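You operate a simulated robot arm through the tools that you are given. There is no shell and no other tool. Be economical: measure what you need, move in short steps, check, and stop when the job is done.

Carry out the task below with a simulated two-armed robot. There is one attempt and no reset: what you move stays moved.

TASK
Put one of the rice cakes from the platform under the open cupboard in the orange basin. Put the small steel jug on the platform under the open cupboard. Take the lid off the blue biscuit tin and lay it down on the top of the stone counter. Put the blue flask on the copper dish. Fetch the lidded water tumbler and set it on the counter shelf by the sideboard. Do these in any order. Set down upright: small steel jug, blue flask, lidded water tumbler.

It is judged by the outcome, as a careful person would: the job done as asked, and still so three seconds after it is handed in. It fails if anything else is knocked over, pushed out of place, dropped, spilled or broken. Lids that push on must go on centred and level and be pressed home; caps that screw on are set level and turned clockwise until they are tight.

THE ROBOT
Two 6-joint arms with fingered hands on one trunk, on a base that drives. Base frame: it is fixed to the floor where the robot stands at the start and does not move with it; the origin is under the middle of the robot, x ahead of it, y to its left, z up. Lengths are in mm, angles in degrees, forces in N, time in s.
The left shoulder is at the start at [50, 170, 1060], the right one opposite. Places, roughly: blue biscuit tin [-6000, 3750, 750]; blue flask (7x7x22 cm) [-6700, 3800, 500]; copper dish (16x15x3 cm) [-6500, 3700, 800]; counter shelf by the sideboard [-6600, 3900, 400]; lidded water tumbler [-6750, 4000, 750]; orange basin (26x25x9 cm) [500, -500, 800]; platform under the open cupboard [700, -200, 800]; rice cake (6x6x3 cm) [700, -200, 800]; small steel jug (12x7x10 cm) [-600, 800, 800]. Payload 3.5 kg a hand.
The tool frame of a hand sits at the grasp point between the pads (the TCP): z along the fingers, y along the line on which they close. The tips reach 26 mm beyond it. Largest opening 132 mm; the body of the gripper starts 73 mm behind the TCP. The gripper is a hand of 3 fingers: y runs from the thumb to the fingers, the wrist lies at [0, 0, -234] in the tool frame.
Orientation is that of the tool frame in the base frame, as a unit quaternion [x, y, z, w]. With the fingers straight down and closing along the base's y, the tool's x points along the base's -x, its y along +y and its z along -z.

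THE INTERFACE
- The arms move only by the tool servo_tool. It takes "left_deltas", "right_deltas" or both (then of equal length, played together; a hand with none holds still); each is a list of rows, each a list of 6 numbers: the shift along the tool's x, y, z in units of 50 mm (1.0 is 50 mm), then the turn, a rotation vector about the tool's x, y, z in units of 4 degrees (1.0 is 4 degrees). In form: [[x, y, z, rx, ry, rz], ...]. A call has 1 to 12 rows; each row shifts and turns the commanded pose from where the row before left it, along the tool's axes as they then stand. A call with a number of a shift or a turn outside -1 to 1 is refused whole. Each row takes 0.2 s and may step no farther than 50 mm and 8.6 degrees from the row before; otherwise, the whole call is refused. Where a pose cannot be reached the arm comes as near as it can. A force on the tool above 40 N (or 10 N above the force at the start of the call, whichever is more), or a blocked arm, ends the call early, and 0.2 s more pass. In this call time passes only in rows, and 0.2 s behind the last. The reply holds the time, the measured pose of the TCP, the force on the tool along the base axes, the opening and the grip force, in the units named above and with some noise, with the torque about the TCP (base axes, N m) and any sound that the robot's microphone picked up.
- Cameras (640 x 400 px; columns grow to the right, rows downward): "scene" is now at [-7, 47.9, 1625.1]; the picture's right is [0.83, -0.56, -0.00], its down [-0.52, -0.76, -0.39] and it looks along [0.22, 0.32, -0.92] (base axes); focal length 214 px, centre (320, 200). "left" rides on the left gripper at [-62, 3, -92] in its tool frame; the picture's right is [-0.05, -1.00, 0.00], its down [0.83, -0.04, -0.56] and it looks along [0.55, -0.03, 0.83] (tool axes); focal length 230 px, centre (320, 200). "right" rides on the right gripper at [62, 3, -92] in its tool frame; the picture's right is [-0.05, 1.00, 0.00], its down [-0.83, -0.04, -0.56] and it looks along [-0.55, -0.03, 0.83] (tool axes); focal length 230 px, centre (320, 200). There is no depth. A picture from a camera that has moved, and an enlarged one, comes with that camera's place and axes in the base frame and with its lens.
- snapshot(camera): a new picture of that camera. It takes no simulated time.
- move_column(by): slides the trunk up (or, below 0, down) by that many mm; the arms and the scene camera ride with it, the base frame stays. It gives what a move gives, with no picture.
- roll_base(legs): drives the robot by 1 to 6 legs, each [ahead, left, turn to the left] in mm, mm and degrees, along the robot's own axes; the way and the turn of a leg run together, so that a leg with both is an arc; at most 1500 mm and 180 degrees a leg. The arms and the cameras ride along, it lands a little off, and it stops where it bumps. It gives what a move gives.
- move_fingers(finger1, finger2, thumb_bend, hand): sets how far each is bent, from 0 (flat) to 100 (curled in); at 30 the hand is open as for a grip, at 70 the pads meet at the TCP. One left out holds its place. A second passes; each finger stops where it meets its share of the squeeze, and holds until it gets a number again. It is the only way to open and close the hand. It gives what a move gives, with no picture; readings hold the bend of each and the force on the fingers (four entries, about 0 where the hand has none), thumb and palm.
- turn_head(pan, tilt): turns the head with the scene camera to pan (to the left, within 86 degrees either way) and tilt (down, from -29 to 69), counted from straight ahead of the robot. It gives what a move gives.
- enlarge(camera, box): a new picture of the part [left, top, right, bottom] of that camera's present view, enlarged. It takes no simulated time.
- close_job(): hands the job in; it is judged then, once.

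Work in short steps. Places have to be worked out from the pictures, the camera data and where the tool is seen: move nearer, look again, correct. Check each grasp and each placing, and mend what went wrong. You have 165 turns and 130 pictures in all, those below and enlarged ones among them. Open the grippers and draw the arms clear of the work before you hand the job in, unless the task says otherwise; then end with one line.

The tools are called after "Call:" as a command line: name --argument value ..., lists and objects as JSON in quotes. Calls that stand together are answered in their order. servo_tool: Moves the arms, as the interface text tells. Its arguments: {"type":"object","properties":{"left_deltas":{"type":"array"},"right_deltas":{"type":"array"}},"required":[]} The other tools are called the same way: move_column (by) slides the trunk up or down; move_fingers (finger1, finger2, thumb_bend, hand) moves the fingers one by one; roll_base (legs) drives the base; turn_head (pan, tilt) turns the head that bears the scene camera; snapshot (camera) takes a picture; enlarge (camera, box) takes an enlarged picture of a part of a camera's view; close_job () hands the job in.

At the start:

```text
time: 0.0
left_tcp_pos: [567.7, 186.0, 1106.3]
left_ee_rot: [0.0, 1.0, 0.0, 0.0]
left_contact_force: [0.3, -0.4, 0.5]
left_ft_torque: [0.02, 0.01, 0.01]
left_grip_width: 132.1
left_grasp_force: 0.1
left_shape: jaw
left_bend: [30.0, 30.0, 30.0]
left_finger forces: [0.1, 0.1, 0.1, 0.1, 0.1, 0.0]
right_tcp_pos: [630.8, -225.6, 1080.5]
right_ee_rot: [-0.001, 1.0, 0.0, -0.001]
right_contact_force: [0.0, -0.3, 0.3]
right_ft_torque: [0.02, 0.03, 0.02]
right_grip_width: 131.9
right_grasp_force: 0.2
right_shape: jaw
right_bend: [30.0, 30.0, 30.0]
right_finger forces: [0.1, 0.1, 0.0, 0.0, 0.0, 0.1]
trunk travel left (down, up): [-675.0, 35.0]
robot x, y, heading: [0.1, 1.1, -0.1]
head pan, tilt: [55.8, 66.9]
```

scene: 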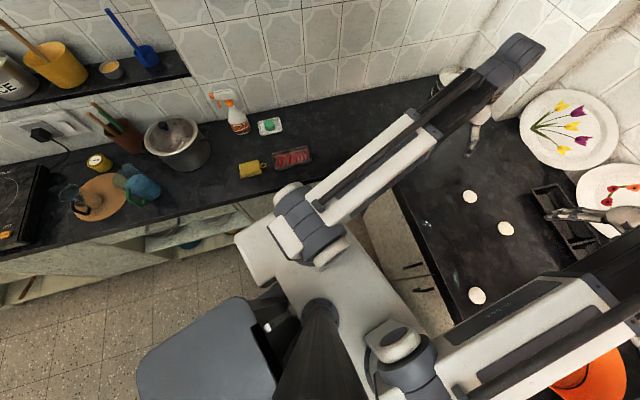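
right: 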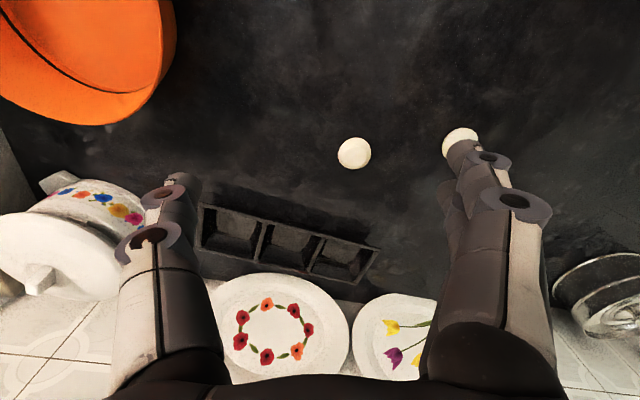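
left: 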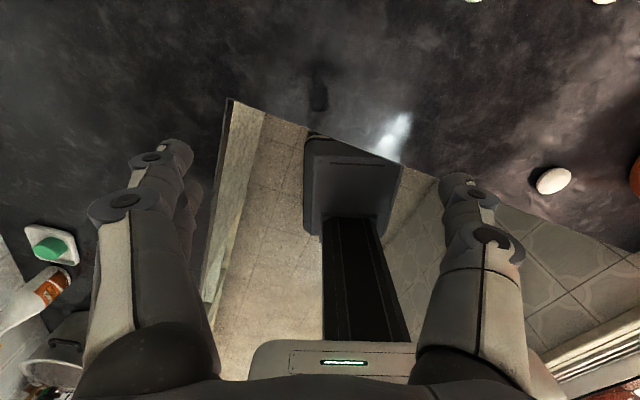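

I begin with a look at the right side: counter, rice cakes and basin.

Call:
turn_head --pan -20 --tilt 45

Call:
snapshot --camera "scene"

```text
time: 1.5
left_tcp_pos: [568.5, 186.1, 1106.8]
left_ee_rot: [0.001, 1.0, 0.001, 0.0]
left_contact_force: [0.0, 0.4, 0.0]
left_ft_torque: [0.01, -0.03, 0.0]
left_grip_width: 131.9
left_grasp_force: 0.1
left_shape: jaw
left_bend: [30.0, 30.0, 30.0]
left_finger forces: [0.0, 0.0, 0.0, 0.1, 0.0, 0.0]
right_tcp_pos: [628.7, -226.0, 1081.3]
right_ee_rot: [0.0, 1.0, 0.0, 0.0]
right_contact_force: [0.1, 0.2, 0.2]
right_ft_torque: [0.0, -0.03, -0.03]
right_grip_width: 131.8
right_grasp_force: 0.1
right_shape: jaw
right_bend: [30.0, 30.0, 30.0]
right_finger forces: [0.0, 0.0, 0.1, 0.0, 0.0, 0.0]
trunk travel left (down, up): [-675.0, 35.0]
robot x, y, heading: [1.9, 0.7, -0.1]
head pan, tilt: [-20.0, 45.0]
```

```text
126 pictures are left
camera scene: at [36.6, -28.1, 1652.0], right [-0.34, -0.94, 0.0], down [-0.66, 0.24, -0.71], along [0.66, -0.24, -0.71], focal length 214 px, centre (320, 200)
```

scene: 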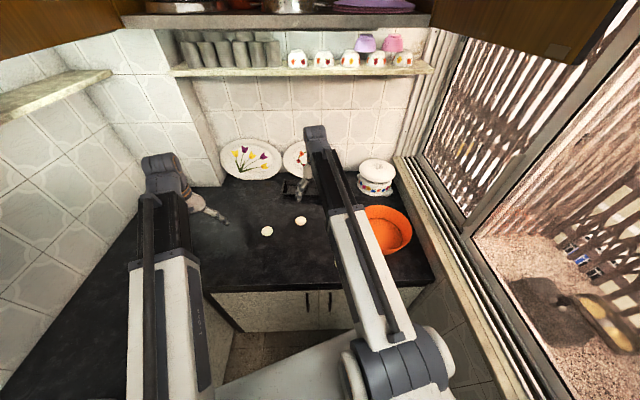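

Rays from both cameras put a rice cake at about [712,-177,820] and the third, nearest cake at about [436,-269]; the basin is at about [497,-515]. I bring the right hand over the third cake.

Call:
servo_tool --right_deltas '[[0.64, -0.14, 0.5, 0, 0, 0], [0.64, -0.14, 0.5, 0, 0, 0], [0.64, -0.14, 0.5, 0, 0, 0], [0.64, -0.14, 0.5, 0, 0, 0], [0.64, -0.14, 0.5, 0, 0, 0], [0.64, -0.14, 0.5, 0, 0, 0]]'

Call:
snapshot --camera "right"

Call:
turn_head --pan -35 --tilt 60

Call:
snapshot --camera "scene"

```text
time: 2.9
left_tcp_pos: [567.5, 186.8, 1107.1]
left_ee_rot: [-0.001, 1.0, 0.0, 0.0]
left_contact_force: [0.3, -0.1, 0.1]
left_ft_torque: [-0.02, -0.01, -0.02]
left_grip_width: 132.0
left_grasp_force: 0.0
left_shape: jaw
left_bend: [30.0, 30.0, 30.0]
left_finger forces: [0.0, 0.0, 0.0, 0.1, 0.1, 0.0]
right_tcp_pos: [459.8, -274.5, 930.2]
right_ee_rot: [0.0, 1.0, -0.001, -0.001]
right_contact_force: [-0.3, 0.6, -0.2]
right_ft_torque: [0.0, 0.03, -0.05]
right_grip_width: 131.8
right_grasp_force: 0.1
right_shape: jaw
right_bend: [30.0, 30.0, 30.0]
right_finger forces: [0.0, 0.0, 0.1, 0.0, 0.0, 0.0]
right hand out of reach, approached as far as the arm can: row 6
trunk travel left (down, up): [-675.0, 35.0]
robot x, y, heading: [1.7, -0.2, 0.1]
head pan, tilt: [-20.0, 45.0]
```

```text
125 pictures are left
camera right: at [398.6, -270.9, 1022.2], right [0.05, 1.0, 0.0], down [0.83, -0.04, 0.55], along [0.55, -0.03, -0.83], focal length 230 px, centre (320, 200)
```

right: 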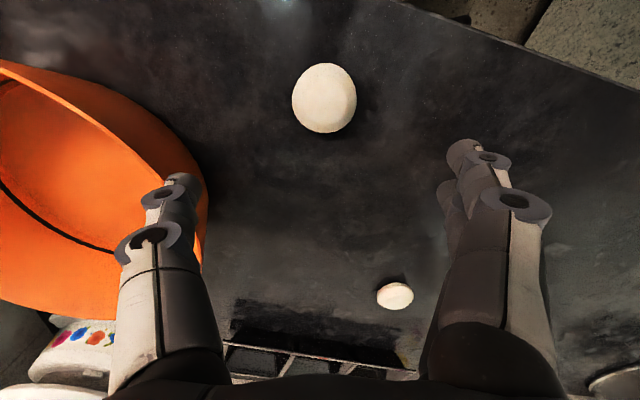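

```text
time: 3.6
left_tcp_pos: [567.7, 185.4, 1106.3]
left_ee_rot: [0.0, 1.0, 0.0, -0.001]
left_contact_force: [0.5, -0.3, 0.3]
left_ft_torque: [-0.02, 0.01, -0.05]
left_grip_width: 131.8
left_grasp_force: 0.0
left_shape: jaw
left_bend: [30.0, 30.0, 30.0]
left_finger forces: [0.0, 0.0, 0.0, 0.0, 0.0, 0.0]
right_tcp_pos: [458.8, -274.5, 929.9]
right_ee_rot: [0.0, 1.0, 0.0, -0.001]
right_contact_force: [-0.5, 0.0, -0.3]
right_ft_torque: [0.0, -0.01, 0.02]
right_grip_width: 131.9
right_grasp_force: 0.0
right_shape: jaw
right_bend: [30.0, 30.0, 30.0]
right_finger forces: [0.0, 0.0, 0.1, 0.1, 0.1, 0.1]
trunk travel left (down, up): [-675.0, 35.0]
robot x, y, heading: [-0.6, 1.5, 0.1]
head pan, tilt: [-35.0, 60.0]
```

```text
124 pictures are left
camera scene: at [14.9, -38.5, 1632.6], right [-0.57, -0.82, 0.0], down [-0.71, 0.5, -0.5], along [0.41, -0.29, -0.87], focal length 214 px, centre (320, 200)
```

scene: 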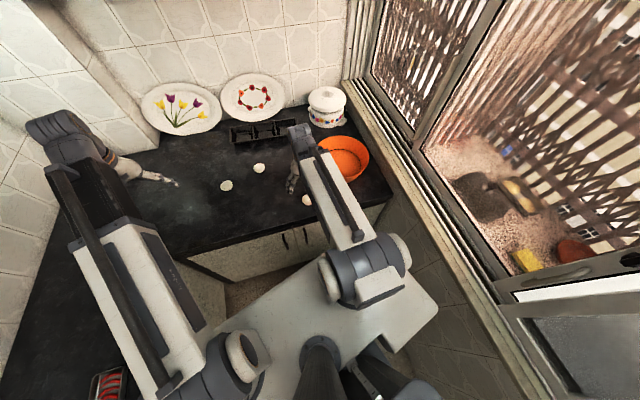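

The hand cannot fold in that near at this height. I raise both hands and lower the trunk so the near cake comes within reach.

Call:
servo_tool --right_deltas '[[0, 0, -0.9, 0, 0, 0], [0, 0, -0.9, 0, 0, 0], [0, 0, -0.9, 0, 0, 0], [0, 0, -0.9, 0, 0, 0]]' --left_deltas '[[0, 0, -0.7, 0, 0, 0], [0, 0, -0.7, 0, 0, 0], [0, 0, -0.7, 0, 0, 0], [0, 0, -0.7, 0, 0, 0]]'

Call:
move_column --by -220

```text
time: 4.7
left_tcp_pos: [583.4, 188.2, 1214.9]
left_ee_rot: [-0.001, 1.0, 0.0, 0.008]
left_contact_force: [-0.3, 0.4, 0.5]
left_ft_torque: [-0.04, 0.0, 0.01]
left_grip_width: 131.7
left_grasp_force: 0.0
left_shape: jaw
left_bend: [30.0, 30.0, 30.0]
left_finger forces: [0.0, 0.0, 0.0, 0.0, 0.0, 0.0]
left hand out of reach, approached as far as the arm can: row 3, 4
right_tcp_pos: [462.2, -272.9, 1110.4]
right_ee_rot: [0.0, 1.0, 0.0, 0.001]
right_contact_force: [-1.0, -0.5, -1.2]
right_ft_torque: [0.0, -0.01, -0.01]
right_grip_width: 132.1
right_grasp_force: 0.1
right_shape: jaw
right_bend: [30.0, 30.0, 30.0]
right_finger forces: [0.1, 0.0, 0.0, 0.0, 0.0, 0.1]
trunk travel left (down, up): [-675.0, 35.0]
robot x, y, heading: [-2.6, 4.7, -0.1]
head pan, tilt: [-35.0, 60.0]
```

```text
time: 7.0
left_tcp_pos: [583.7, 188.4, 995.5]
left_ee_rot: [0.0, 1.0, 0.0, 0.007]
left_contact_force: [0.2, 0.6, 0.0]
left_ft_torque: [0.02, 0.0, -0.05]
left_grip_width: 132.1
left_grasp_force: 0.1
left_shape: jaw
left_bend: [30.0, 30.0, 30.0]
left_finger forces: [0.0, 0.1, 0.0, 0.0, 0.1, 0.1]
right_tcp_pos: [461.3, -272.7, 889.0]
right_ee_rot: [0.0, 1.0, 0.0, 0.0]
right_contact_force: [0.6, -1.0, -0.3]
right_ft_torque: [0.03, 0.0, 0.0]
right_grip_width: 132.0
right_grasp_force: 0.2
right_shape: jaw
right_bend: [30.0, 30.0, 30.0]
right_finger forces: [0.0, 0.0, 0.1, 0.1, 0.1, 0.1]
trunk travel left (down, up): [-455.0, 255.0]
robot x, y, heading: [1.7, -2.9, 0.1]
head pan, tilt: [-35.0, 60.0]
```

Right hand now at [461,-273,889]. I move back 27 mm over the cake and look before going down.

Call:
servo_tool --right_deltas '[[0.54, 0.08, 0, 0, 0, 0], [0, 0, 0.5, 0, 0, 0]]'

Call:
snapshot --camera "right"

```text
time: 7.6
left_tcp_pos: [583.2, 188.2, 994.8]
left_ee_rot: [0.0, 1.0, 0.0, 0.008]
left_contact_force: [0.5, -0.2, -0.3]
left_ft_torque: [-0.01, -0.01, -0.03]
left_grip_width: 131.9
left_grasp_force: 0.0
left_shape: jaw
left_bend: [30.0, 30.0, 30.0]
left_finger forces: [0.1, 0.0, 0.1, 0.1, 0.0, 0.1]
right_tcp_pos: [439.8, -271.4, 865.4]
right_ee_rot: [0.0, 1.0, -0.001, -0.002]
right_contact_force: [-0.4, 0.4, -0.1]
right_ft_torque: [0.01, 0.0, -0.01]
right_grip_width: 131.7
right_grasp_force: 0.0
right_shape: jaw
right_bend: [30.0, 30.0, 30.0]
right_finger forces: [0.0, 0.0, 0.1, 0.0, 0.0, 0.0]
right hand out of reach, approached as far as the arm can: row 2
trunk travel left (down, up): [-455.0, 255.0]
robot x, y, heading: [1.2, 0.3, -0.1]
head pan, tilt: [-35.0, 60.0]
```

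```text
123 pictures are left
camera right: at [378.8, -268.1, 958.1], right [0.05, 1.0, 0.0], down [0.83, -0.04, 0.55], along [0.55, -0.03, -0.83], focal length 230 px, centre (320, 200)
```

right: 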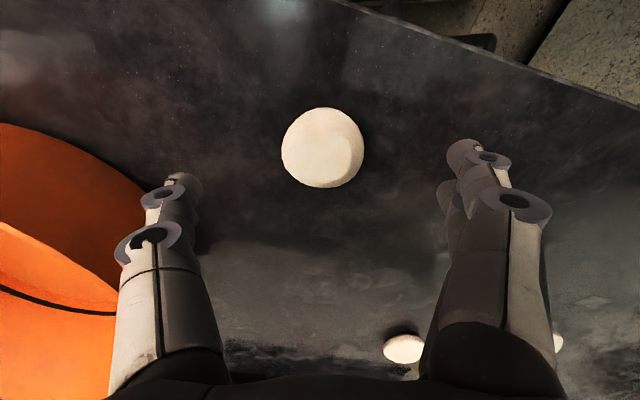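

The cake is centred between the fingers within about 6 mm. The arm is at its inner limit, so I lower the trunk to come down onto it.

Call:
move_column --by -36

Call:
servo_tool --right_deltas '[[0.12, 0, 0, 0, 0, 0]]'

Call:
snapshot --camera "right"

```text
time: 8.4
left_tcp_pos: [583.4, 188.4, 958.3]
left_ee_rot: [0.0, 1.0, 0.0, 0.007]
left_contact_force: [-0.6, 0.6, 1.1]
left_ft_torque: [0.03, 0.01, 0.0]
left_grip_width: 131.7
left_grasp_force: 0.1
left_shape: jaw
left_bend: [30.0, 30.0, 30.0]
left_finger forces: [0.1, 0.1, 0.0, 0.1, 0.1, 0.0]
right_tcp_pos: [441.0, -272.3, 828.1]
right_ee_rot: [-0.001, 1.0, 0.0, -0.001]
right_contact_force: [0.5, 0.4, -0.2]
right_ft_torque: [-0.02, 0.0, 0.01]
right_grip_width: 132.0
right_grasp_force: 0.1
right_shape: jaw
right_bend: [30.0, 30.0, 30.0]
right_finger forces: [0.1, 0.1, 0.0, 0.0, 0.0, 0.0]
trunk travel left (down, up): [-419.0, 291.0]
robot x, y, heading: [-5.3, 0.9, -0.0]
head pan, tilt: [-35.0, 60.0]
```

```text
time: 8.8
left_tcp_pos: [584.3, 188.1, 959.4]
left_ee_rot: [0.0, 1.0, 0.0, 0.007]
left_contact_force: [-0.1, -0.2, 0.0]
left_ft_torque: [0.02, 0.01, 0.02]
left_grip_width: 131.9
left_grasp_force: 0.0
left_shape: jaw
left_bend: [30.0, 30.0, 30.0]
left_finger forces: [0.0, 0.1, 0.0, 0.0, 0.1, 0.0]
right_tcp_pos: [440.2, -270.3, 830.1]
right_ee_rot: [0.0, 1.0, 0.001, -0.002]
right_contact_force: [-0.7, -0.5, 0.5]
right_ft_torque: [-0.01, 0.04, 0.01]
right_grip_width: 131.8
right_grasp_force: 0.1
right_shape: jaw
right_bend: [30.0, 30.0, 30.0]
right_finger forces: [0.0, 0.1, 0.1, 0.1, 0.0, 0.1]
right hand out of reach, approached as far as the arm can: row 1
trunk travel left (down, up): [-419.0, 291.0]
robot x, y, heading: [-1.3, -3.7, -0.2]
head pan, tilt: [-35.0, 60.0]
```

```text
122 pictures are left
camera right: at [379.0, -268.0, 922.0], right [0.05, 1.0, 0.0], down [0.83, -0.04, 0.55], along [0.55, -0.03, -0.83], focal length 230 px, centre (320, 200)
```

right: 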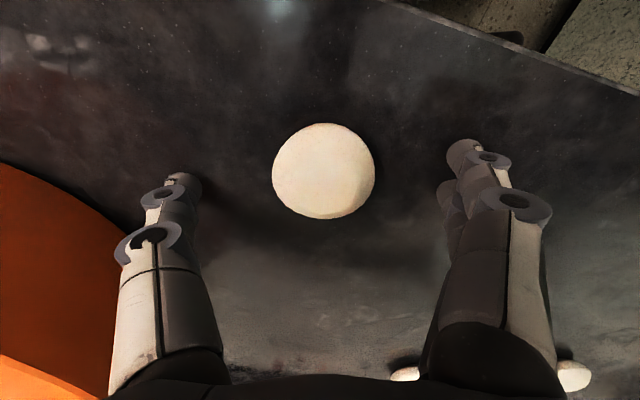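

The cake sits between the pads. I close the fingers on it gently.

Call:
move_fingers --hand "right" --finger1 56 --finger2 56 --thumb_bend 56

Call:
snapshot --camera "right"

```text
time: 9.5
left_tcp_pos: [583.0, 188.9, 959.0]
left_ee_rot: [0.0, 1.0, 0.0, 0.008]
left_contact_force: [0.2, -0.5, 0.0]
left_ft_torque: [0.02, 0.01, 0.02]
left_grip_width: 132.1
left_grasp_force: 0.1
left_shape: jaw
left_bend: [30.0, 30.0, 30.0]
left_finger forces: [0.0, 0.1, 0.1, 0.0, 0.1, 0.1]
right_tcp_pos: [440.1, -270.2, 833.4]
right_ee_rot: [0.001, 1.0, 0.0, 0.001]
right_contact_force: [-2.5, 1.7, 24.6]
right_ft_torque: [0.23, 0.13, -0.01]
right_grip_width: 57.4
right_grasp_force: 12.2
right_shape: fingers
right_bend: [54.0, 54.0, 55.0]
right_finger forces: [9.2, 6.4, 0.0, 0.1, 9.3, 0.0]
trunk travel left (down, up): [-419.0, 291.0]
robot x, y, heading: [2.8, 2.3, -0.1]
head pan, tilt: [-35.0, 60.0]
stopped (right hand): the force on the tool passed its limit (the readings are from after the stop); the commanded pose is now the measured one
```

```text
121 pictures are left
camera right: at [378.4, -267.1, 924.7], right [0.05, 1.0, 0.0], down [0.83, -0.04, 0.56], along [0.56, -0.03, -0.83], focal length 230 px, centre (320, 200)
```

right: 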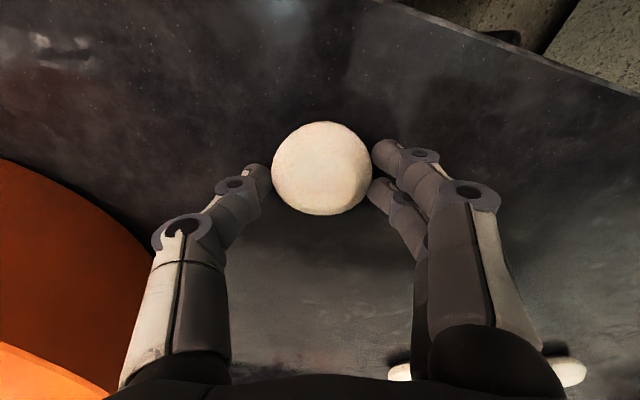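

Gripped at 57 mm, 12 N; the tips pressed the counter a bit. I lift straight up.

Call:
servo_tool --right_deltas '[[0, 0, -0.5, 0, 0, 0], [0, 0, -0.8, 0, 0, 0], [0, 0, -0.8, 0, 0, 0], [0, 0, -0.8, 0, 0, 0]]'

Call:
snapshot --camera "right"

```text
time: 10.5
left_tcp_pos: [583.9, 189.0, 960.1]
left_ee_rot: [0.0, 1.0, 0.0, 0.007]
left_contact_force: [-0.1, -0.3, -0.4]
left_ft_torque: [-0.01, 0.04, 0.0]
left_grip_width: 132.1
left_grasp_force: 0.0
left_shape: jaw
left_bend: [30.0, 30.0, 30.0]
left_finger forces: [0.0, 0.1, 0.1, 0.1, 0.1, 0.0]
right_tcp_pos: [476.0, -281.0, 909.0]
right_ee_rot: [0.0, 1.0, -0.001, 0.004]
right_contact_force: [0.0, 0.9, -0.4]
right_ft_torque: [-0.01, -0.01, 0.01]
right_grip_width: 53.0
right_grasp_force: 1.3
right_shape: fingers
right_bend: [54.0, 55.0, 55.0]
right_finger forces: [1.2, 0.5, 0.1, 0.0, 1.7, 0.1]
right hand out of reach, approached as far as the arm can: row 2, 3, 4
trunk travel left (down, up): [-419.0, 291.0]
robot x, y, heading: [-4.3, -2.0, 0.0]
head pan, tilt: [-35.0, 60.0]
```

```text
120 pictures are left
camera right: at [412.8, -276.9, 1001.7], right [0.05, 1.0, 0.0], down [0.83, -0.04, 0.56], along [0.56, -0.03, -0.83], focal length 230 px, centre (320, 200)
```

right: 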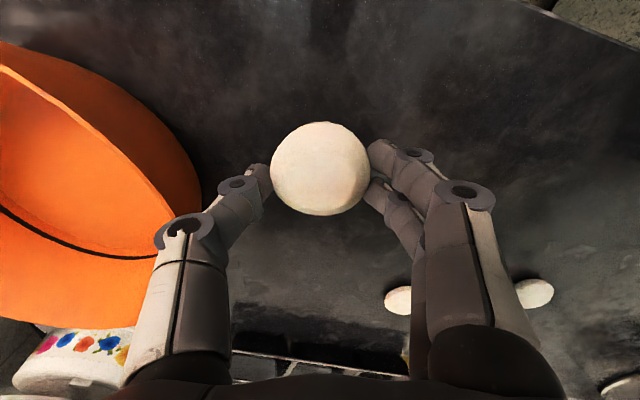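

The cake is held but the grip is light (1.3 N). I tighten slightly and raise the trunk to clear the basin rim.

Call:
move_fingers --hand "right" --finger1 58 --finger2 58 --thumb_bend 58

Call:
move_column --by 70

Call:
servo_tool --right_deltas '[[0, -0.85, 0, 0, 0, 0], [0, -0.85, 0, 0, 0, 0], [0, -0.85, 0, 0, 0, 0], [0, -0.85, 0, 0, 0, 0]]'

Call:
snapshot --camera "right"

```text
time: 11.5
left_tcp_pos: [585.8, 188.6, 958.6]
left_ee_rot: [0.0, 1.0, 0.0, 0.007]
left_contact_force: [-0.2, -0.6, -0.1]
left_ft_torque: [-0.01, -0.02, 0.02]
left_grip_width: 131.9
left_grasp_force: 0.0
left_shape: jaw
left_bend: [30.0, 30.0, 30.0]
left_finger forces: [0.0, 0.1, 0.0, 0.0, 0.0, 0.1]
right_tcp_pos: [474.4, -280.5, 908.9]
right_ee_rot: [0.0, 1.0, 0.0, 0.003]
right_contact_force: [0.9, 0.6, -1.3]
right_ft_torque: [0.01, 0.01, 0.0]
right_grip_width: 52.6
right_grasp_force: 2.6
right_shape: fingers
right_bend: [55.0, 55.0, 56.0]
right_finger forces: [1.6, 1.0, 0.0, 0.0, 2.6, 0.0]
trunk travel left (down, up): [-419.0, 291.0]
robot x, y, heading: [-1.8, -1.2, -0.0]
head pan, tilt: [-35.0, 60.0]
```

```text
time: 12.6
left_tcp_pos: [584.3, 188.4, 1029.3]
left_ee_rot: [0.0, 1.0, 0.0, 0.007]
left_contact_force: [-0.3, 0.3, 0.2]
left_ft_torque: [0.01, -0.02, 0.02]
left_grip_width: 132.1
left_grasp_force: 0.1
left_shape: jaw
left_bend: [30.0, 30.0, 30.0]
left_finger forces: [0.0, 0.1, 0.0, 0.0, 0.0, 0.0]
right_tcp_pos: [474.8, -280.4, 980.1]
right_ee_rot: [0.0, 1.0, -0.001, 0.004]
right_contact_force: [0.4, 0.0, 0.2]
right_ft_torque: [0.02, -0.03, 0.01]
right_grip_width: 52.6
right_grasp_force: 2.5
right_shape: fingers
right_bend: [55.0, 55.0, 56.0]
right_finger forces: [1.7, 1.0, 0.0, 0.1, 2.7, 0.0]
trunk travel left (down, up): [-489.0, 221.0]
robot x, y, heading: [-4.0, 1.2, -0.0]
head pan, tilt: [-35.0, 60.0]
```

```text
time: 13.6
left_tcp_pos: [584.8, 187.8, 1029.1]
left_ee_rot: [0.0, 1.0, 0.001, 0.007]
left_contact_force: [0.0, -0.7, -0.4]
left_ft_torque: [-0.02, 0.02, 0.0]
left_grip_width: 131.9
left_grasp_force: 0.0
left_shape: jaw
left_bend: [30.0, 30.0, 30.0]
left_finger forces: [0.0, 0.0, 0.0, 0.0, 0.0, 0.0]
right_tcp_pos: [473.0, -449.3, 980.4]
right_ee_rot: [0.0, 1.0, 0.0, 0.004]
right_contact_force: [-0.7, -0.2, -0.5]
right_ft_torque: [-0.03, -0.01, 0.03]
right_grip_width: 52.5
right_grasp_force: 2.6
right_shape: fingers
right_bend: [55.0, 55.0, 56.0]
right_finger forces: [1.7, 1.1, 0.1, 0.1, 2.7, 0.0]
trunk travel left (down, up): [-489.0, 221.0]
robot x, y, heading: [1.9, -1.3, -0.0]
head pan, tilt: [-35.0, 60.0]
```

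```text
119 pictures are left
camera right: at [412.1, -447.1, 1071.8], right [0.05, 1.0, 0.0], down [0.83, -0.04, 0.56], along [0.56, -0.03, -0.83], focal length 230 px, centre (320, 200)
```

right: 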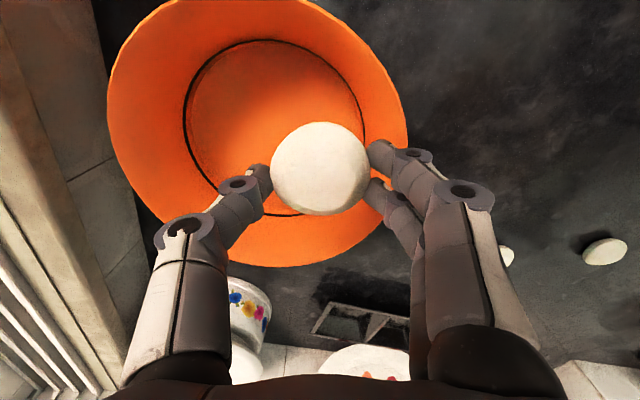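

Basin floor centre is at about [491,-503]. I shift over it, then descend in two steps.

Call:
servo_tool --right_deltas '[[-0.3, -0.9, 0, 0, 0, 0], [0, -0.1, 0.8, 0, 0, 0], [0, 0, 0.8, 0, 0, 0]]'

Call:
snapshot --camera "right"

```text
time: 14.4
left_tcp_pos: [584.9, 188.5, 1029.9]
left_ee_rot: [0.0, 1.0, 0.0, 0.007]
left_contact_force: [0.0, -0.1, 0.3]
left_ft_torque: [0.0, 0.01, -0.01]
left_grip_width: 131.7
left_grasp_force: 0.0
left_shape: jaw
left_bend: [30.0, 30.0, 30.0]
left_finger forces: [0.1, 0.0, 0.0, 0.0, 0.0, 0.0]
right_tcp_pos: [489.6, -500.7, 899.2]
right_ee_rot: [0.0, 1.0, -0.001, 0.004]
right_contact_force: [0.8, -0.6, 0.3]
right_ft_torque: [0.04, -0.01, 0.02]
right_grip_width: 52.6
right_grasp_force: 2.8
right_shape: fingers
right_bend: [55.0, 55.0, 56.0]
right_finger forces: [1.6, 1.1, 0.0, 0.0, 2.7, 0.0]
trunk travel left (down, up): [-489.0, 221.0]
robot x, y, heading: [-0.3, -0.0, 0.0]
head pan, tilt: [-35.0, 60.0]
```

```text
118 pictures are left
camera right: at [427.4, -496.9, 991.1], right [0.05, 1.0, 0.0], down [0.83, -0.04, 0.56], along [0.56, -0.03, -0.83], focal length 230 px, centre (320, 200)
```

right: 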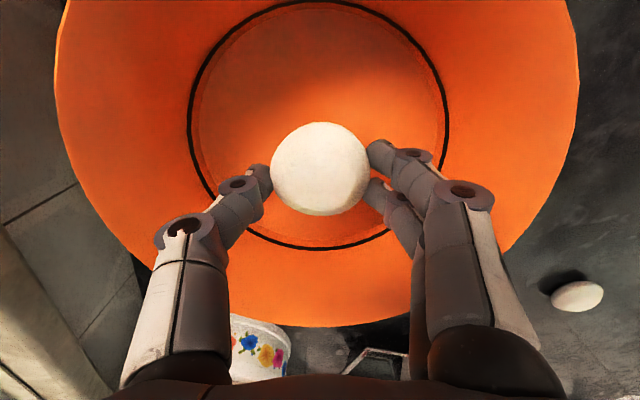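

Centred over the basin floor. Descend the last 50 mm.

Call:
servo_tool --right_deltas '[[0.15, 0, 0.5, 0, 0, 0], [0, 0, 0.5, 0, 0, 0]]'

Call:
move_fingers --hand "right" --finger1 48 --finger2 48 --thumb_bend 48

Call:
servo_tool --right_deltas '[[0, 0, -0.8, 0, 0, 0], [0, 0, -0.8, 0, 0, 0], [0, 0, -0.8, 0, 0, 0]]'

Call:
snapshot --camera "right"

```text
time: 15.0
left_tcp_pos: [584.6, 188.5, 1028.9]
left_ee_rot: [0.001, 1.0, -0.001, 0.007]
left_contact_force: [-0.2, -0.5, 0.1]
left_ft_torque: [-0.03, 0.02, 0.02]
left_grip_width: 131.8
left_grasp_force: 0.2
left_shape: jaw
left_bend: [30.0, 30.0, 30.0]
left_finger forces: [0.0, 0.1, 0.0, 0.0, 0.0, 0.0]
right_tcp_pos: [483.0, -500.6, 848.6]
right_ee_rot: [0.0, 1.0, -0.001, 0.005]
right_contact_force: [-0.7, -0.1, -0.1]
right_ft_torque: [-0.02, -0.02, 0.0]
right_grip_width: 52.3
right_grasp_force: 2.8
right_shape: fingers
right_bend: [55.0, 55.0, 56.0]
right_finger forces: [1.8, 1.1, 0.0, 0.0, 2.7, 0.0]
trunk travel left (down, up): [-489.0, 221.0]
robot x, y, heading: [-2.7, 1.0, -0.1]
head pan, tilt: [-35.0, 60.0]
```

```text
time: 16.0
left_tcp_pos: [584.5, 187.9, 1028.9]
left_ee_rot: [-0.001, 1.0, 0.0, 0.007]
left_contact_force: [-0.3, -0.3, -0.5]
left_ft_torque: [0.01, 0.01, -0.05]
left_grip_width: 132.0
left_grasp_force: 0.0
left_shape: jaw
left_bend: [30.0, 30.0, 30.0]
left_finger forces: [0.0, 0.0, 0.1, 0.0, 0.1, 0.1]
right_tcp_pos: [483.2, -501.2, 848.6]
right_ee_rot: [-0.001, 1.0, -0.001, 0.005]
right_contact_force: [0.4, -0.3, 0.2]
right_ft_torque: [0.01, 0.0, -0.01]
right_grip_width: 74.1
right_grasp_force: 0.1
right_shape: fingers
right_bend: [48.0, 48.0, 48.0]
right_finger forces: [0.0, 0.1, 0.1, 0.0, 0.1, 0.1]
trunk travel left (down, up): [-489.0, 221.0]
robot x, y, heading: [-1.7, 0.4, -0.1]
head pan, tilt: [-35.0, 60.0]
```

```text
time: 16.8
left_tcp_pos: [583.8, 186.9, 1029.7]
left_ee_rot: [0.0, 1.0, 0.001, 0.007]
left_contact_force: [0.5, 0.0, -0.5]
left_ft_torque: [0.01, 0.04, -0.02]
left_grip_width: 131.8
left_grasp_force: 0.1
left_shape: jaw
left_bend: [30.0, 30.0, 30.0]
left_finger forces: [0.0, 0.1, 0.0, 0.0, 0.1, 0.0]
right_tcp_pos: [480.9, -502.1, 969.0]
right_ee_rot: [-0.001, 1.0, 0.0, 0.005]
right_contact_force: [-0.1, 0.3, 0.0]
right_ft_torque: [0.01, 0.01, -0.04]
right_grip_width: 73.9
right_grasp_force: 0.1
right_shape: fingers
right_bend: [48.0, 48.0, 48.0]
right_finger forces: [0.1, 0.0, 0.1, 0.0, 0.1, 0.0]
trunk travel left (down, up): [-489.0, 221.0]
robot x, y, heading: [-1.9, -1.0, -0.0]
head pan, tilt: [-35.0, 60.0]
```

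```text
117 pictures are left
camera right: at [419.2, -497.5, 1061.7], right [0.05, 1.0, 0.0], down [0.83, -0.04, 0.56], along [0.56, -0.03, -0.83], focal length 230 px, centre (320, 200)
```

right: 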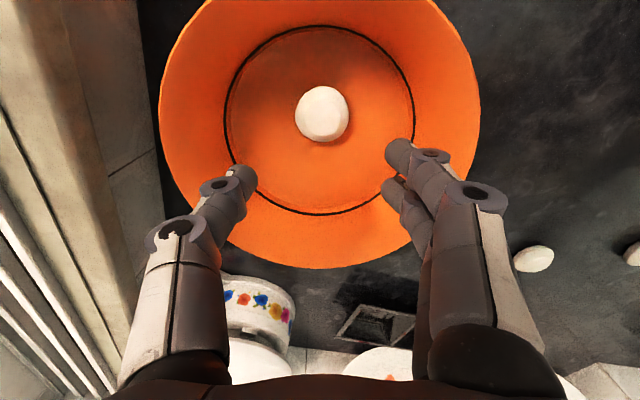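

The rice cake lies in the basin. Now I withdraw the right hand, raise the trunk and look left towards the jug.

Call:
servo_tool --right_deltas '[[0, 0.9, -0.3, 0, 0, 0], [0, 0.9, 0, 0, 0, 0], [0, 0.9, 0, 0, 0, 0], [0, 0.9, 0, 0, 0, 0], [0, 0.9, 0, 0, 0, 0]]'

Call:
move_fingers --hand "right" --finger1 30 --finger2 30 --thumb_bend 30

Call:
move_column --by 150

Call:
turn_head --pan 86 --tilt 45

Call:
snapshot --camera "scene"

```text
time: 18.0
left_tcp_pos: [584.5, 188.4, 1029.0]
left_ee_rot: [0.001, 1.0, 0.0, 0.007]
left_contact_force: [0.5, -0.2, 0.4]
left_ft_torque: [0.03, 0.02, 0.0]
left_grip_width: 132.0
left_grasp_force: 0.0
left_shape: jaw
left_bend: [30.0, 30.0, 30.0]
left_finger forces: [0.1, 0.0, 0.0, 0.0, 0.0, 0.1]
right_tcp_pos: [481.4, -274.8, 984.2]
right_ee_rot: [0.0, 1.0, -0.001, 0.006]
right_contact_force: [0.5, 0.2, 0.3]
right_ft_torque: [-0.01, 0.0, -0.02]
right_grip_width: 73.9
right_grasp_force: 0.0
right_shape: fingers
right_bend: [48.0, 48.0, 48.0]
right_finger forces: [0.0, 0.1, 0.0, 0.1, 0.0, 0.0]
trunk travel left (down, up): [-489.0, 221.0]
robot x, y, heading: [-0.3, 0.8, -0.0]
head pan, tilt: [-35.0, 60.0]
```

```text
time: 19.0
left_tcp_pos: [583.5, 187.0, 1029.7]
left_ee_rot: [0.0, 1.0, -0.001, 0.007]
left_contact_force: [0.2, 0.3, -0.5]
left_ft_torque: [-0.01, 0.01, -0.03]
left_grip_width: 131.7
left_grasp_force: 0.1
left_shape: jaw
left_bend: [30.0, 30.0, 30.0]
left_finger forces: [0.0, 0.0, 0.0, 0.0, 0.1, 0.0]
right_tcp_pos: [481.8, -275.3, 985.2]
right_ee_rot: [0.0, 1.0, -0.001, 0.007]
right_contact_force: [-0.5, -0.3, 0.4]
right_ft_torque: [-0.01, 0.05, -0.01]
right_grip_width: 133.9
right_grasp_force: 0.1
right_shape: fingers
right_bend: [30.0, 30.0, 30.0]
right_finger forces: [0.1, 0.0, 0.1, 0.1, 0.0, 0.1]
trunk travel left (down, up): [-489.0, 221.0]
robot x, y, heading: [1.2, -2.4, 0.0]
head pan, tilt: [-35.0, 60.0]
```

```text
time: 20.8
left_tcp_pos: [583.2, 187.9, 1179.4]
left_ee_rot: [0.0, 1.0, 0.0, 0.008]
left_contact_force: [-0.1, 0.3, 0.1]
left_ft_torque: [0.0, -0.01, 0.0]
left_grip_width: 132.0
left_grasp_force: 0.1
left_shape: jaw
left_bend: [30.0, 30.0, 30.0]
left_finger forces: [0.0, 0.1, 0.0, 0.0, 0.1, 0.1]
right_tcp_pos: [481.6, -275.2, 1133.8]
right_ee_rot: [0.0, 1.0, -0.001, 0.006]
right_contact_force: [-0.4, 0.1, -0.3]
right_ft_torque: [0.02, 0.0, 0.01]
right_grip_width: 133.8
right_grasp_force: 0.1
right_shape: fingers
right_bend: [30.0, 30.0, 30.0]
right_finger forces: [0.0, 0.0, 0.0, 0.0, 0.1, 0.0]
trunk travel left (down, up): [-639.0, 71.0]
robot x, y, heading: [3.4, -1.3, -0.0]
head pan, tilt: [-35.0, 60.0]
```

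```text
time: 22.8
left_tcp_pos: [584.6, 187.5, 1178.4]
left_ee_rot: [0.001, 1.0, 0.0, 0.007]
left_contact_force: [-0.2, -0.8, 0.0]
left_ft_torque: [0.0, -0.04, -0.02]
left_grip_width: 131.7
left_grasp_force: 0.1
left_shape: jaw
left_bend: [30.0, 30.0, 30.0]
left_finger forces: [0.0, 0.1, 0.0, 0.1, 0.0, 0.0]
right_tcp_pos: [481.6, -275.8, 1135.2]
right_ee_rot: [0.0, 1.0, -0.001, 0.006]
right_contact_force: [1.2, 0.7, 0.2]
right_ft_torque: [0.03, -0.03, -0.01]
right_grip_width: 134.0
right_grasp_force: 0.1
right_shape: fingers
right_bend: [30.0, 30.0, 30.0]
right_finger forces: [0.1, 0.0, 0.0, 0.0, 0.1, 0.1]
trunk travel left (down, up): [-639.0, 71.0]
robot x, y, heading: [0.0, 0.9, -0.1]
head pan, tilt: [85.9, 45.0]
```

```text
116 pictures are left
camera scene: at [-34.0, 80.8, 1616.0], right [1.0, -0.07, 0.0], down [-0.05, -0.71, -0.71], along [0.05, 0.71, -0.71], focal length 214 px, centre (320, 200)
```

scene: 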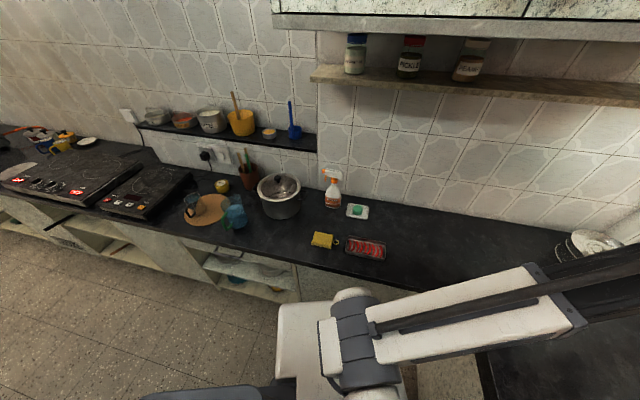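

Call:
enlarge --camera "scene" --box '[130, 80, 310, 240]'

```text
2.50 times, centred on (220, 160) of scene
camera zoom: at [-34.0, 80.8, 1616.0], right [1.0, -0.07, 0.0], down [-0.05, -0.71, -0.71], along [0.05, 0.71, -0.71], focal length 536 px, centre (570, 300)
```

zoom: 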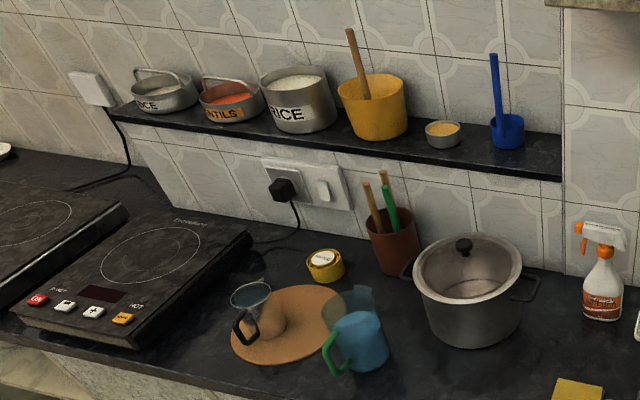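

The steel jug with a black handle stands on the round wooden board, at about [-585,825], and the blue jug is to its right. I turn the robot to face that counter and drive along it.

Call:
roll_base --legs '[[0, 0, 90], [0, 780, 0], [150, 0, 0]]'

Call:
turn_head --pan -10 --tilt 50

Call:
snapshot --camera "scene"

Call:
snapshot --camera "right"

```text
time: 29.7
left_tcp_pos: [-733.8, 577.4, 1178.8]
left_ee_rot: [0.732, -0.681, -0.004, -0.005]
left_contact_force: [0.4, -0.2, 0.1]
left_ft_torque: [0.01, 0.02, -0.03]
left_grip_width: 131.6
left_grasp_force: 0.0
left_shape: jaw
left_bend: [30.0, 30.0, 30.0]
left_finger forces: [0.1, 0.1, 0.0, 0.0, 0.0, 0.0]
right_tcp_pos: [-263.9, 509.0, 1134.4]
right_ee_rot: [0.732, -0.681, -0.004, -0.005]
right_contact_force: [-0.7, -0.6, -1.3]
right_ft_torque: [0.0, 0.01, -0.01]
right_grip_width: 134.6
right_grasp_force: 0.0
right_shape: fingers
right_bend: [30.0, 30.0, 30.0]
right_finger forces: [0.0, 0.0, 0.1, 0.1, 0.0, 0.0]
trunk travel left (down, up): [-639.0, 71.0]
robot x, y, heading: [-501.5, 7.2, 94.5]
head pan, tilt: [85.9, 45.0]
stopped in leg 2: the robot was blocked; the commanded pose is now the measured one
```

```text
time: 31.4
left_tcp_pos: [-733.3, 576.7, 1178.7]
left_ee_rot: [0.732, -0.682, -0.005, -0.005]
left_contact_force: [0.5, 0.2, -0.6]
left_ft_torque: [0.0, 0.01, 0.0]
left_grip_width: 131.9
left_grasp_force: 0.1
left_shape: jaw
left_bend: [30.0, 30.0, 30.0]
left_finger forces: [0.1, 0.0, 0.0, 0.0, 0.0, 0.0]
right_tcp_pos: [-264.5, 508.4, 1134.9]
right_ee_rot: [0.731, -0.682, -0.003, -0.006]
right_contact_force: [0.1, 0.0, -0.2]
right_ft_torque: [-0.01, -0.01, -0.05]
right_grip_width: 134.0
right_grasp_force: 0.0
right_shape: fingers
right_bend: [30.0, 30.0, 30.0]
right_finger forces: [0.0, 0.0, 0.0, 0.1, 0.0, 0.1]
trunk travel left (down, up): [-639.0, 71.0]
robot x, y, heading: [-505.9, 9.1, 93.9]
head pan, tilt: [-10.0, 50.0]
```

```text
114 pictures are left
camera scene: at [-493.4, 44.7, 1609.1], right [0.99, -0.1, 0.0], down [-0.08, -0.76, -0.64], along [0.06, 0.64, -0.77], focal length 214 px, centre (320, 200)
```

scene: 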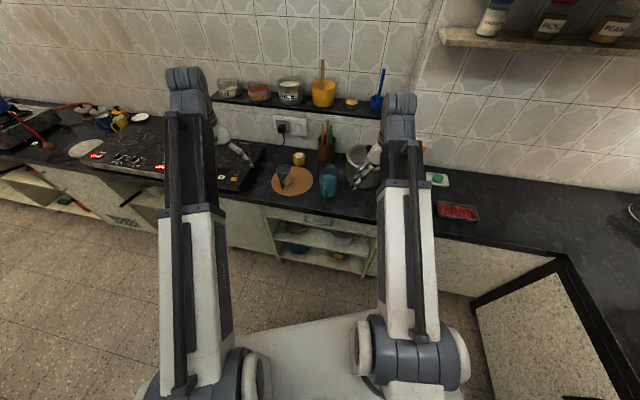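

```text
113 pictures are left
camera right: at [-263.1, 446.2, 1225.9], right [-1.0, -0.02, 0.0], down [-0.02, 0.82, 0.57], along [-0.01, 0.56, -0.82], focal length 230 px, centre (320, 200)
```

right: 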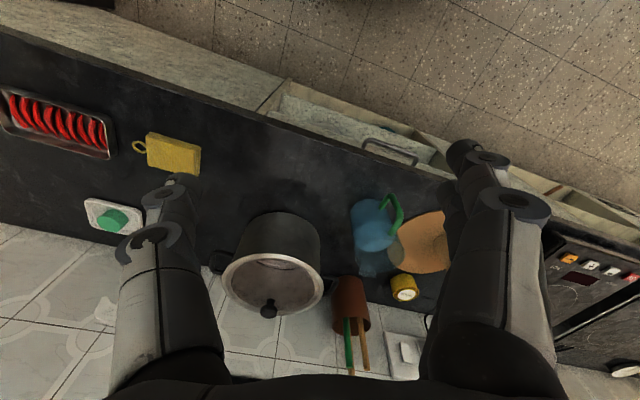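

Something blocked the drive at x=-505. I look down to the left of the base.

Call:
turn_head --pan 86 --tilt 60

Call:
snapshot --camera "scene"

```text
time: 33.1
left_tcp_pos: [-732.7, 576.5, 1179.2]
left_ee_rot: [0.732, -0.682, -0.005, -0.005]
left_contact_force: [0.3, 0.3, -0.1]
left_ft_torque: [0.03, -0.02, 0.02]
left_grip_width: 131.8
left_grasp_force: 0.0
left_shape: jaw
left_bend: [30.0, 30.0, 30.0]
left_finger forces: [0.0, 0.0, 0.0, 0.0, 0.1, 0.0]
right_tcp_pos: [-263.7, 508.1, 1133.8]
right_ee_rot: [0.732, -0.681, -0.004, -0.005]
right_contact_force: [-0.5, -0.2, -0.6]
right_ft_torque: [-0.03, 0.0, 0.03]
right_grip_width: 134.3
right_grasp_force: 0.1
right_shape: fingers
right_bend: [30.0, 30.0, 30.0]
right_finger forces: [0.0, 0.1, 0.0, 0.1, 0.0, 0.0]
trunk travel left (down, up): [-639.0, 71.0]
robot x, y, heading: [-506.2, 6.1, 94.2]
head pan, tilt: [85.9, 60.0]
```

```text
112 pictures are left
camera scene: at [-567.8, -32.0, 1596.6], right [0.0, 1.0, 0.0], down [0.87, 0.0, -0.5], along [-0.5, 0.0, -0.87], focal length 214 px, centre (320, 200)
```

scene: 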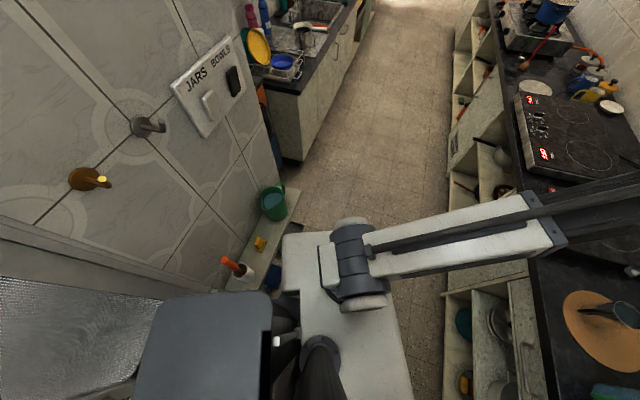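

A low ledge with small items runs along the wall behind; the base touched near it. I straighten, go ahead 140 mm, then left again.

Call:
roll_base --legs '[[60, 0, 0], [60, 0, -4.2], [0, 270, 0]]'

Call:
snapshot --camera "scene"

```text
time: 36.2
left_tcp_pos: [-959.0, 715.1, 1179.0]
left_ee_rot: [0.719, -0.695, -0.006, -0.005]
left_contact_force: [-0.2, 0.4, -0.3]
left_ft_torque: [0.01, -0.03, -0.03]
left_grip_width: 131.8
left_grasp_force: 0.0
left_shape: jaw
left_bend: [30.0, 30.0, 30.0]
left_finger forces: [0.0, 0.1, 0.0, 0.0, 0.0, 0.1]
right_tcp_pos: [-493.2, 629.5, 1135.1]
right_ee_rot: [0.72, -0.694, -0.003, -0.005]
right_contact_force: [0.1, 0.9, 1.0]
right_ft_torque: [-0.01, 0.03, -0.01]
right_grip_width: 134.3
right_grasp_force: 0.1
right_shape: fingers
right_bend: [30.0, 30.0, 30.0]
right_finger forces: [0.0, 0.0, 0.0, 0.0, 0.0, 0.1]
trunk travel left (down, up): [-639.0, 71.0]
robot x, y, heading: [-749.5, 138.6, 92.2]
head pan, tilt: [85.9, 60.0]
stopped in leg 3: the robot was blocked; the commanded pose is now the measured one
```

```text
111 pictures are left
camera scene: at [-815.3, 100.1, 1596.6], right [0.03, 1.0, 0.0], down [0.87, -0.03, -0.5], along [-0.5, 0.02, -0.87], focal length 214 px, centre (320, 200)
```

scene: 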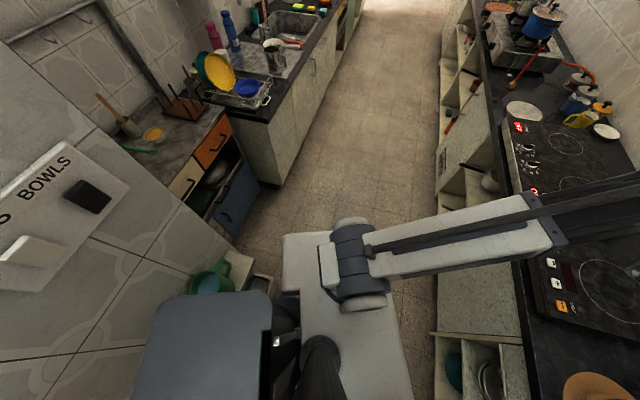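

Good enough sideways: robot at [-750,139], jug about 687 ahead and 165 right. I look down closer behind, and at the jug from the right hand camera.

Call:
turn_head --pan 86 --tilt 69

Call:
enlarge --camera "scene" --box '[100, 150, 440, 400]'

Call:
snapshot --camera "right"

```text
time: 36.9
left_tcp_pos: [-959.8, 715.1, 1179.2]
left_ee_rot: [0.719, -0.695, -0.005, -0.005]
left_contact_force: [-0.9, 0.5, -0.1]
left_ft_torque: [0.01, 0.01, 0.03]
left_grip_width: 131.6
left_grasp_force: 0.1
left_shape: jaw
left_bend: [30.0, 30.0, 30.0]
left_finger forces: [0.0, 0.0, 0.1, 0.1, 0.0, 0.1]
right_tcp_pos: [-493.4, 629.9, 1133.8]
right_ee_rot: [0.72, -0.694, -0.003, -0.005]
right_contact_force: [-0.1, 0.7, -0.4]
right_ft_torque: [0.0, 0.01, 0.0]
right_grip_width: 134.0
right_grasp_force: 0.1
right_shape: fingers
right_bend: [30.0, 30.0, 30.0]
right_finger forces: [0.0, 0.0, 0.0, 0.0, 0.0, 0.0]
trunk travel left (down, up): [-639.0, 71.0]
robot x, y, heading: [-750.8, 139.8, 92.0]
head pan, tilt: [85.9, 68.8]
```

```text
1.60 times, centred on (270, 275) of scene
camera zoom: at [-804.9, 99.7, 1587.2], right [0.03, 1.0, 0.0], down [0.93, -0.03, -0.36], along [-0.36, 0.01, -0.93], focal length 343 px, centre (400, 80)
```

zoom: 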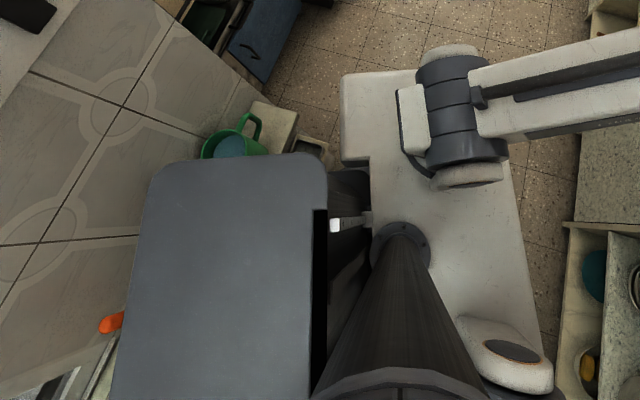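

```text
109 pictures are left
camera right: at [-494.1, 567.4, 1225.8], right [-1.0, 0.02, 0.0], down [0.01, 0.83, 0.56], along [0.01, 0.56, -0.83], focal length 230 px, centre (320, 200)
```

right: 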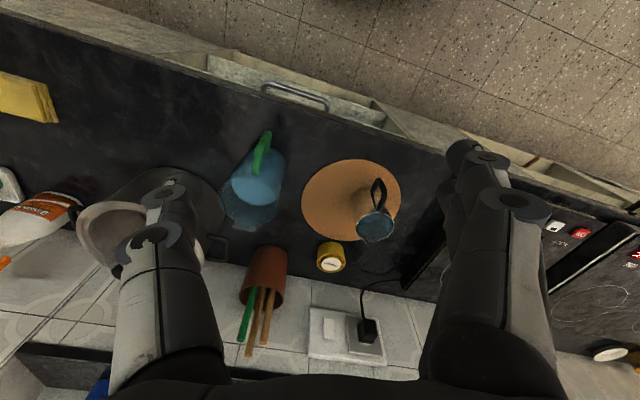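

The jug's handle points toward the robot, so the present lateral closing suits it. I draw the left hand back some and drive 85 mm ahead.

Call:
servo_tool --left_deltas '[[0.8, 0, 0, 0, 0, 0], [0.8, 0, 0, 0, 0, 0]]'

Call:
roll_base --legs '[[85, 0, -2]]'

Call:
snapshot --camera "right"

```text
time: 37.5
left_tcp_pos: [-957.6, 648.1, 1149.0]
left_ee_rot: [0.719, -0.695, -0.008, -0.007]
left_contact_force: [0.3, -0.2, -0.6]
left_ft_torque: [0.0, 0.01, 0.01]
left_grip_width: 131.7
left_grasp_force: 0.2
left_shape: jaw
left_bend: [30.0, 30.0, 30.0]
left_finger forces: [0.0, 0.1, 0.0, 0.0, 0.0, 0.0]
left hand out of reach, approached as far as the arm can: row 1, 2
right_tcp_pos: [-493.0, 629.9, 1134.6]
right_ee_rot: [0.72, -0.694, -0.003, -0.005]
right_contact_force: [0.1, 0.8, 1.1]
right_ft_torque: [0.02, -0.01, 0.0]
right_grip_width: 134.3
right_grasp_force: 0.0
right_shape: fingers
right_bend: [30.0, 30.0, 30.0]
right_finger forces: [0.0, 0.0, 0.0, 0.0, 0.0, 0.0]
trunk travel left (down, up): [-639.0, 71.0]
robot x, y, heading: [-749.0, 141.9, 92.0]
head pan, tilt: [85.9, 68.8]
```

```text
time: 38.6
left_tcp_pos: [-940.1, 743.0, 1150.0]
left_ee_rot: [-0.707, 0.707, 0.008, 0.006]
left_contact_force: [-0.4, 0.2, 0.0]
left_ft_torque: [-0.01, 0.01, 0.01]
left_grip_width: 131.8
left_grasp_force: 0.0
left_shape: jaw
left_bend: [30.0, 30.0, 30.0]
left_finger forces: [0.1, 0.0, 0.1, 0.1, 0.0, 0.1]
right_tcp_pos: [-478.7, 706.1, 1133.4]
right_ee_rot: [0.708, -0.706, -0.003, -0.005]
right_contact_force: [0.3, 0.9, -0.2]
right_ft_torque: [-0.05, -0.05, 0.0]
right_grip_width: 134.3
right_grasp_force: 0.0
right_shape: fingers
right_bend: [30.0, 30.0, 30.0]
right_finger forces: [0.0, 0.0, 0.0, 0.0, 0.0, 0.0]
trunk travel left (down, up): [-639.0, 71.0]
robot x, y, heading: [-751.7, 220.3, 90.2]
head pan, tilt: [85.9, 68.8]
```

```text
108 pictures are left
camera right: at [-481.1, 644.6, 1225.3], right [-1.0, 0.05, 0.0], down [0.04, 0.82, 0.56], along [0.03, 0.56, -0.83], focal length 230 px, centre (320, 200)
```

right: 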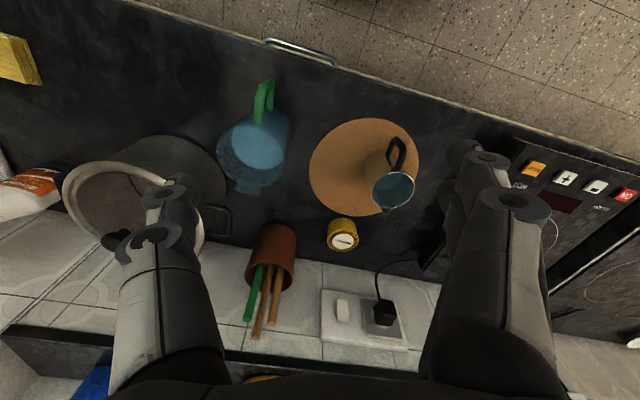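

Jug centre is about [-586,843], rim z≈910. I move the right hand over it and look again.

Call:
servo_tool --right_deltas '[[-0.55, 0.53, 0.3, 0, 0, 0], [-0.55, 0.53, 0.3, 0, 0, 0], [-0.55, 0.53, 0.3, 0, 0, 0], [-0.55, 0.53, 0.5, 0, 0, 0], [-0.55, 0, 0.7, 0, 0, 0]]'

Call:
snapshot --camera "right"

```text
time: 39.8
left_tcp_pos: [-940.9, 742.3, 1150.7]
left_ee_rot: [0.708, -0.706, -0.006, -0.006]
left_contact_force: [0.1, 0.1, -0.1]
left_ft_torque: [0.01, 0.0, -0.02]
left_grip_width: 131.9
left_grasp_force: 0.0
left_shape: jaw
left_bend: [30.0, 30.0, 30.0]
left_finger forces: [0.0, 0.0, 0.1, 0.0, 0.0, 0.0]
right_tcp_pos: [-584.0, 846.1, 1029.7]
right_ee_rot: [0.708, -0.707, -0.003, -0.007]
right_contact_force: [0.5, -1.4, -0.3]
right_ft_torque: [0.0, -0.02, -0.02]
right_grip_width: 134.1
right_grasp_force: 0.0
right_shape: fingers
right_bend: [30.0, 30.0, 30.0]
right_finger forces: [0.0, 0.1, 0.0, 0.0, 0.0, 0.1]
trunk travel left (down, up): [-639.0, 71.0]
robot x, y, heading: [-751.7, 220.3, 89.8]
head pan, tilt: [85.9, 68.8]
```

```text
107 pictures are left
camera right: at [-587.4, 783.1, 1122.1], right [-1.0, 0.05, 0.0], down [0.04, 0.82, 0.57], along [0.03, 0.56, -0.82], focal length 230 px, centre (320, 200)
```

right: 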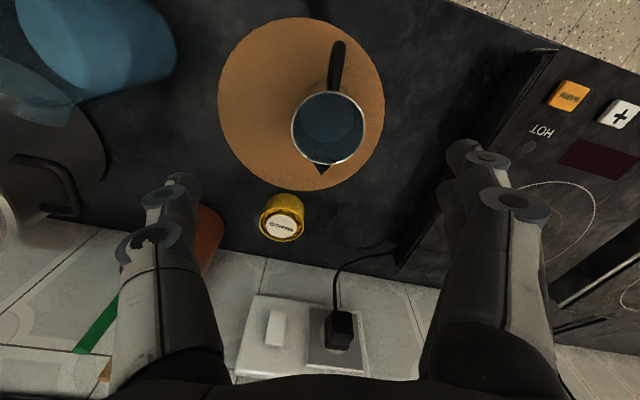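

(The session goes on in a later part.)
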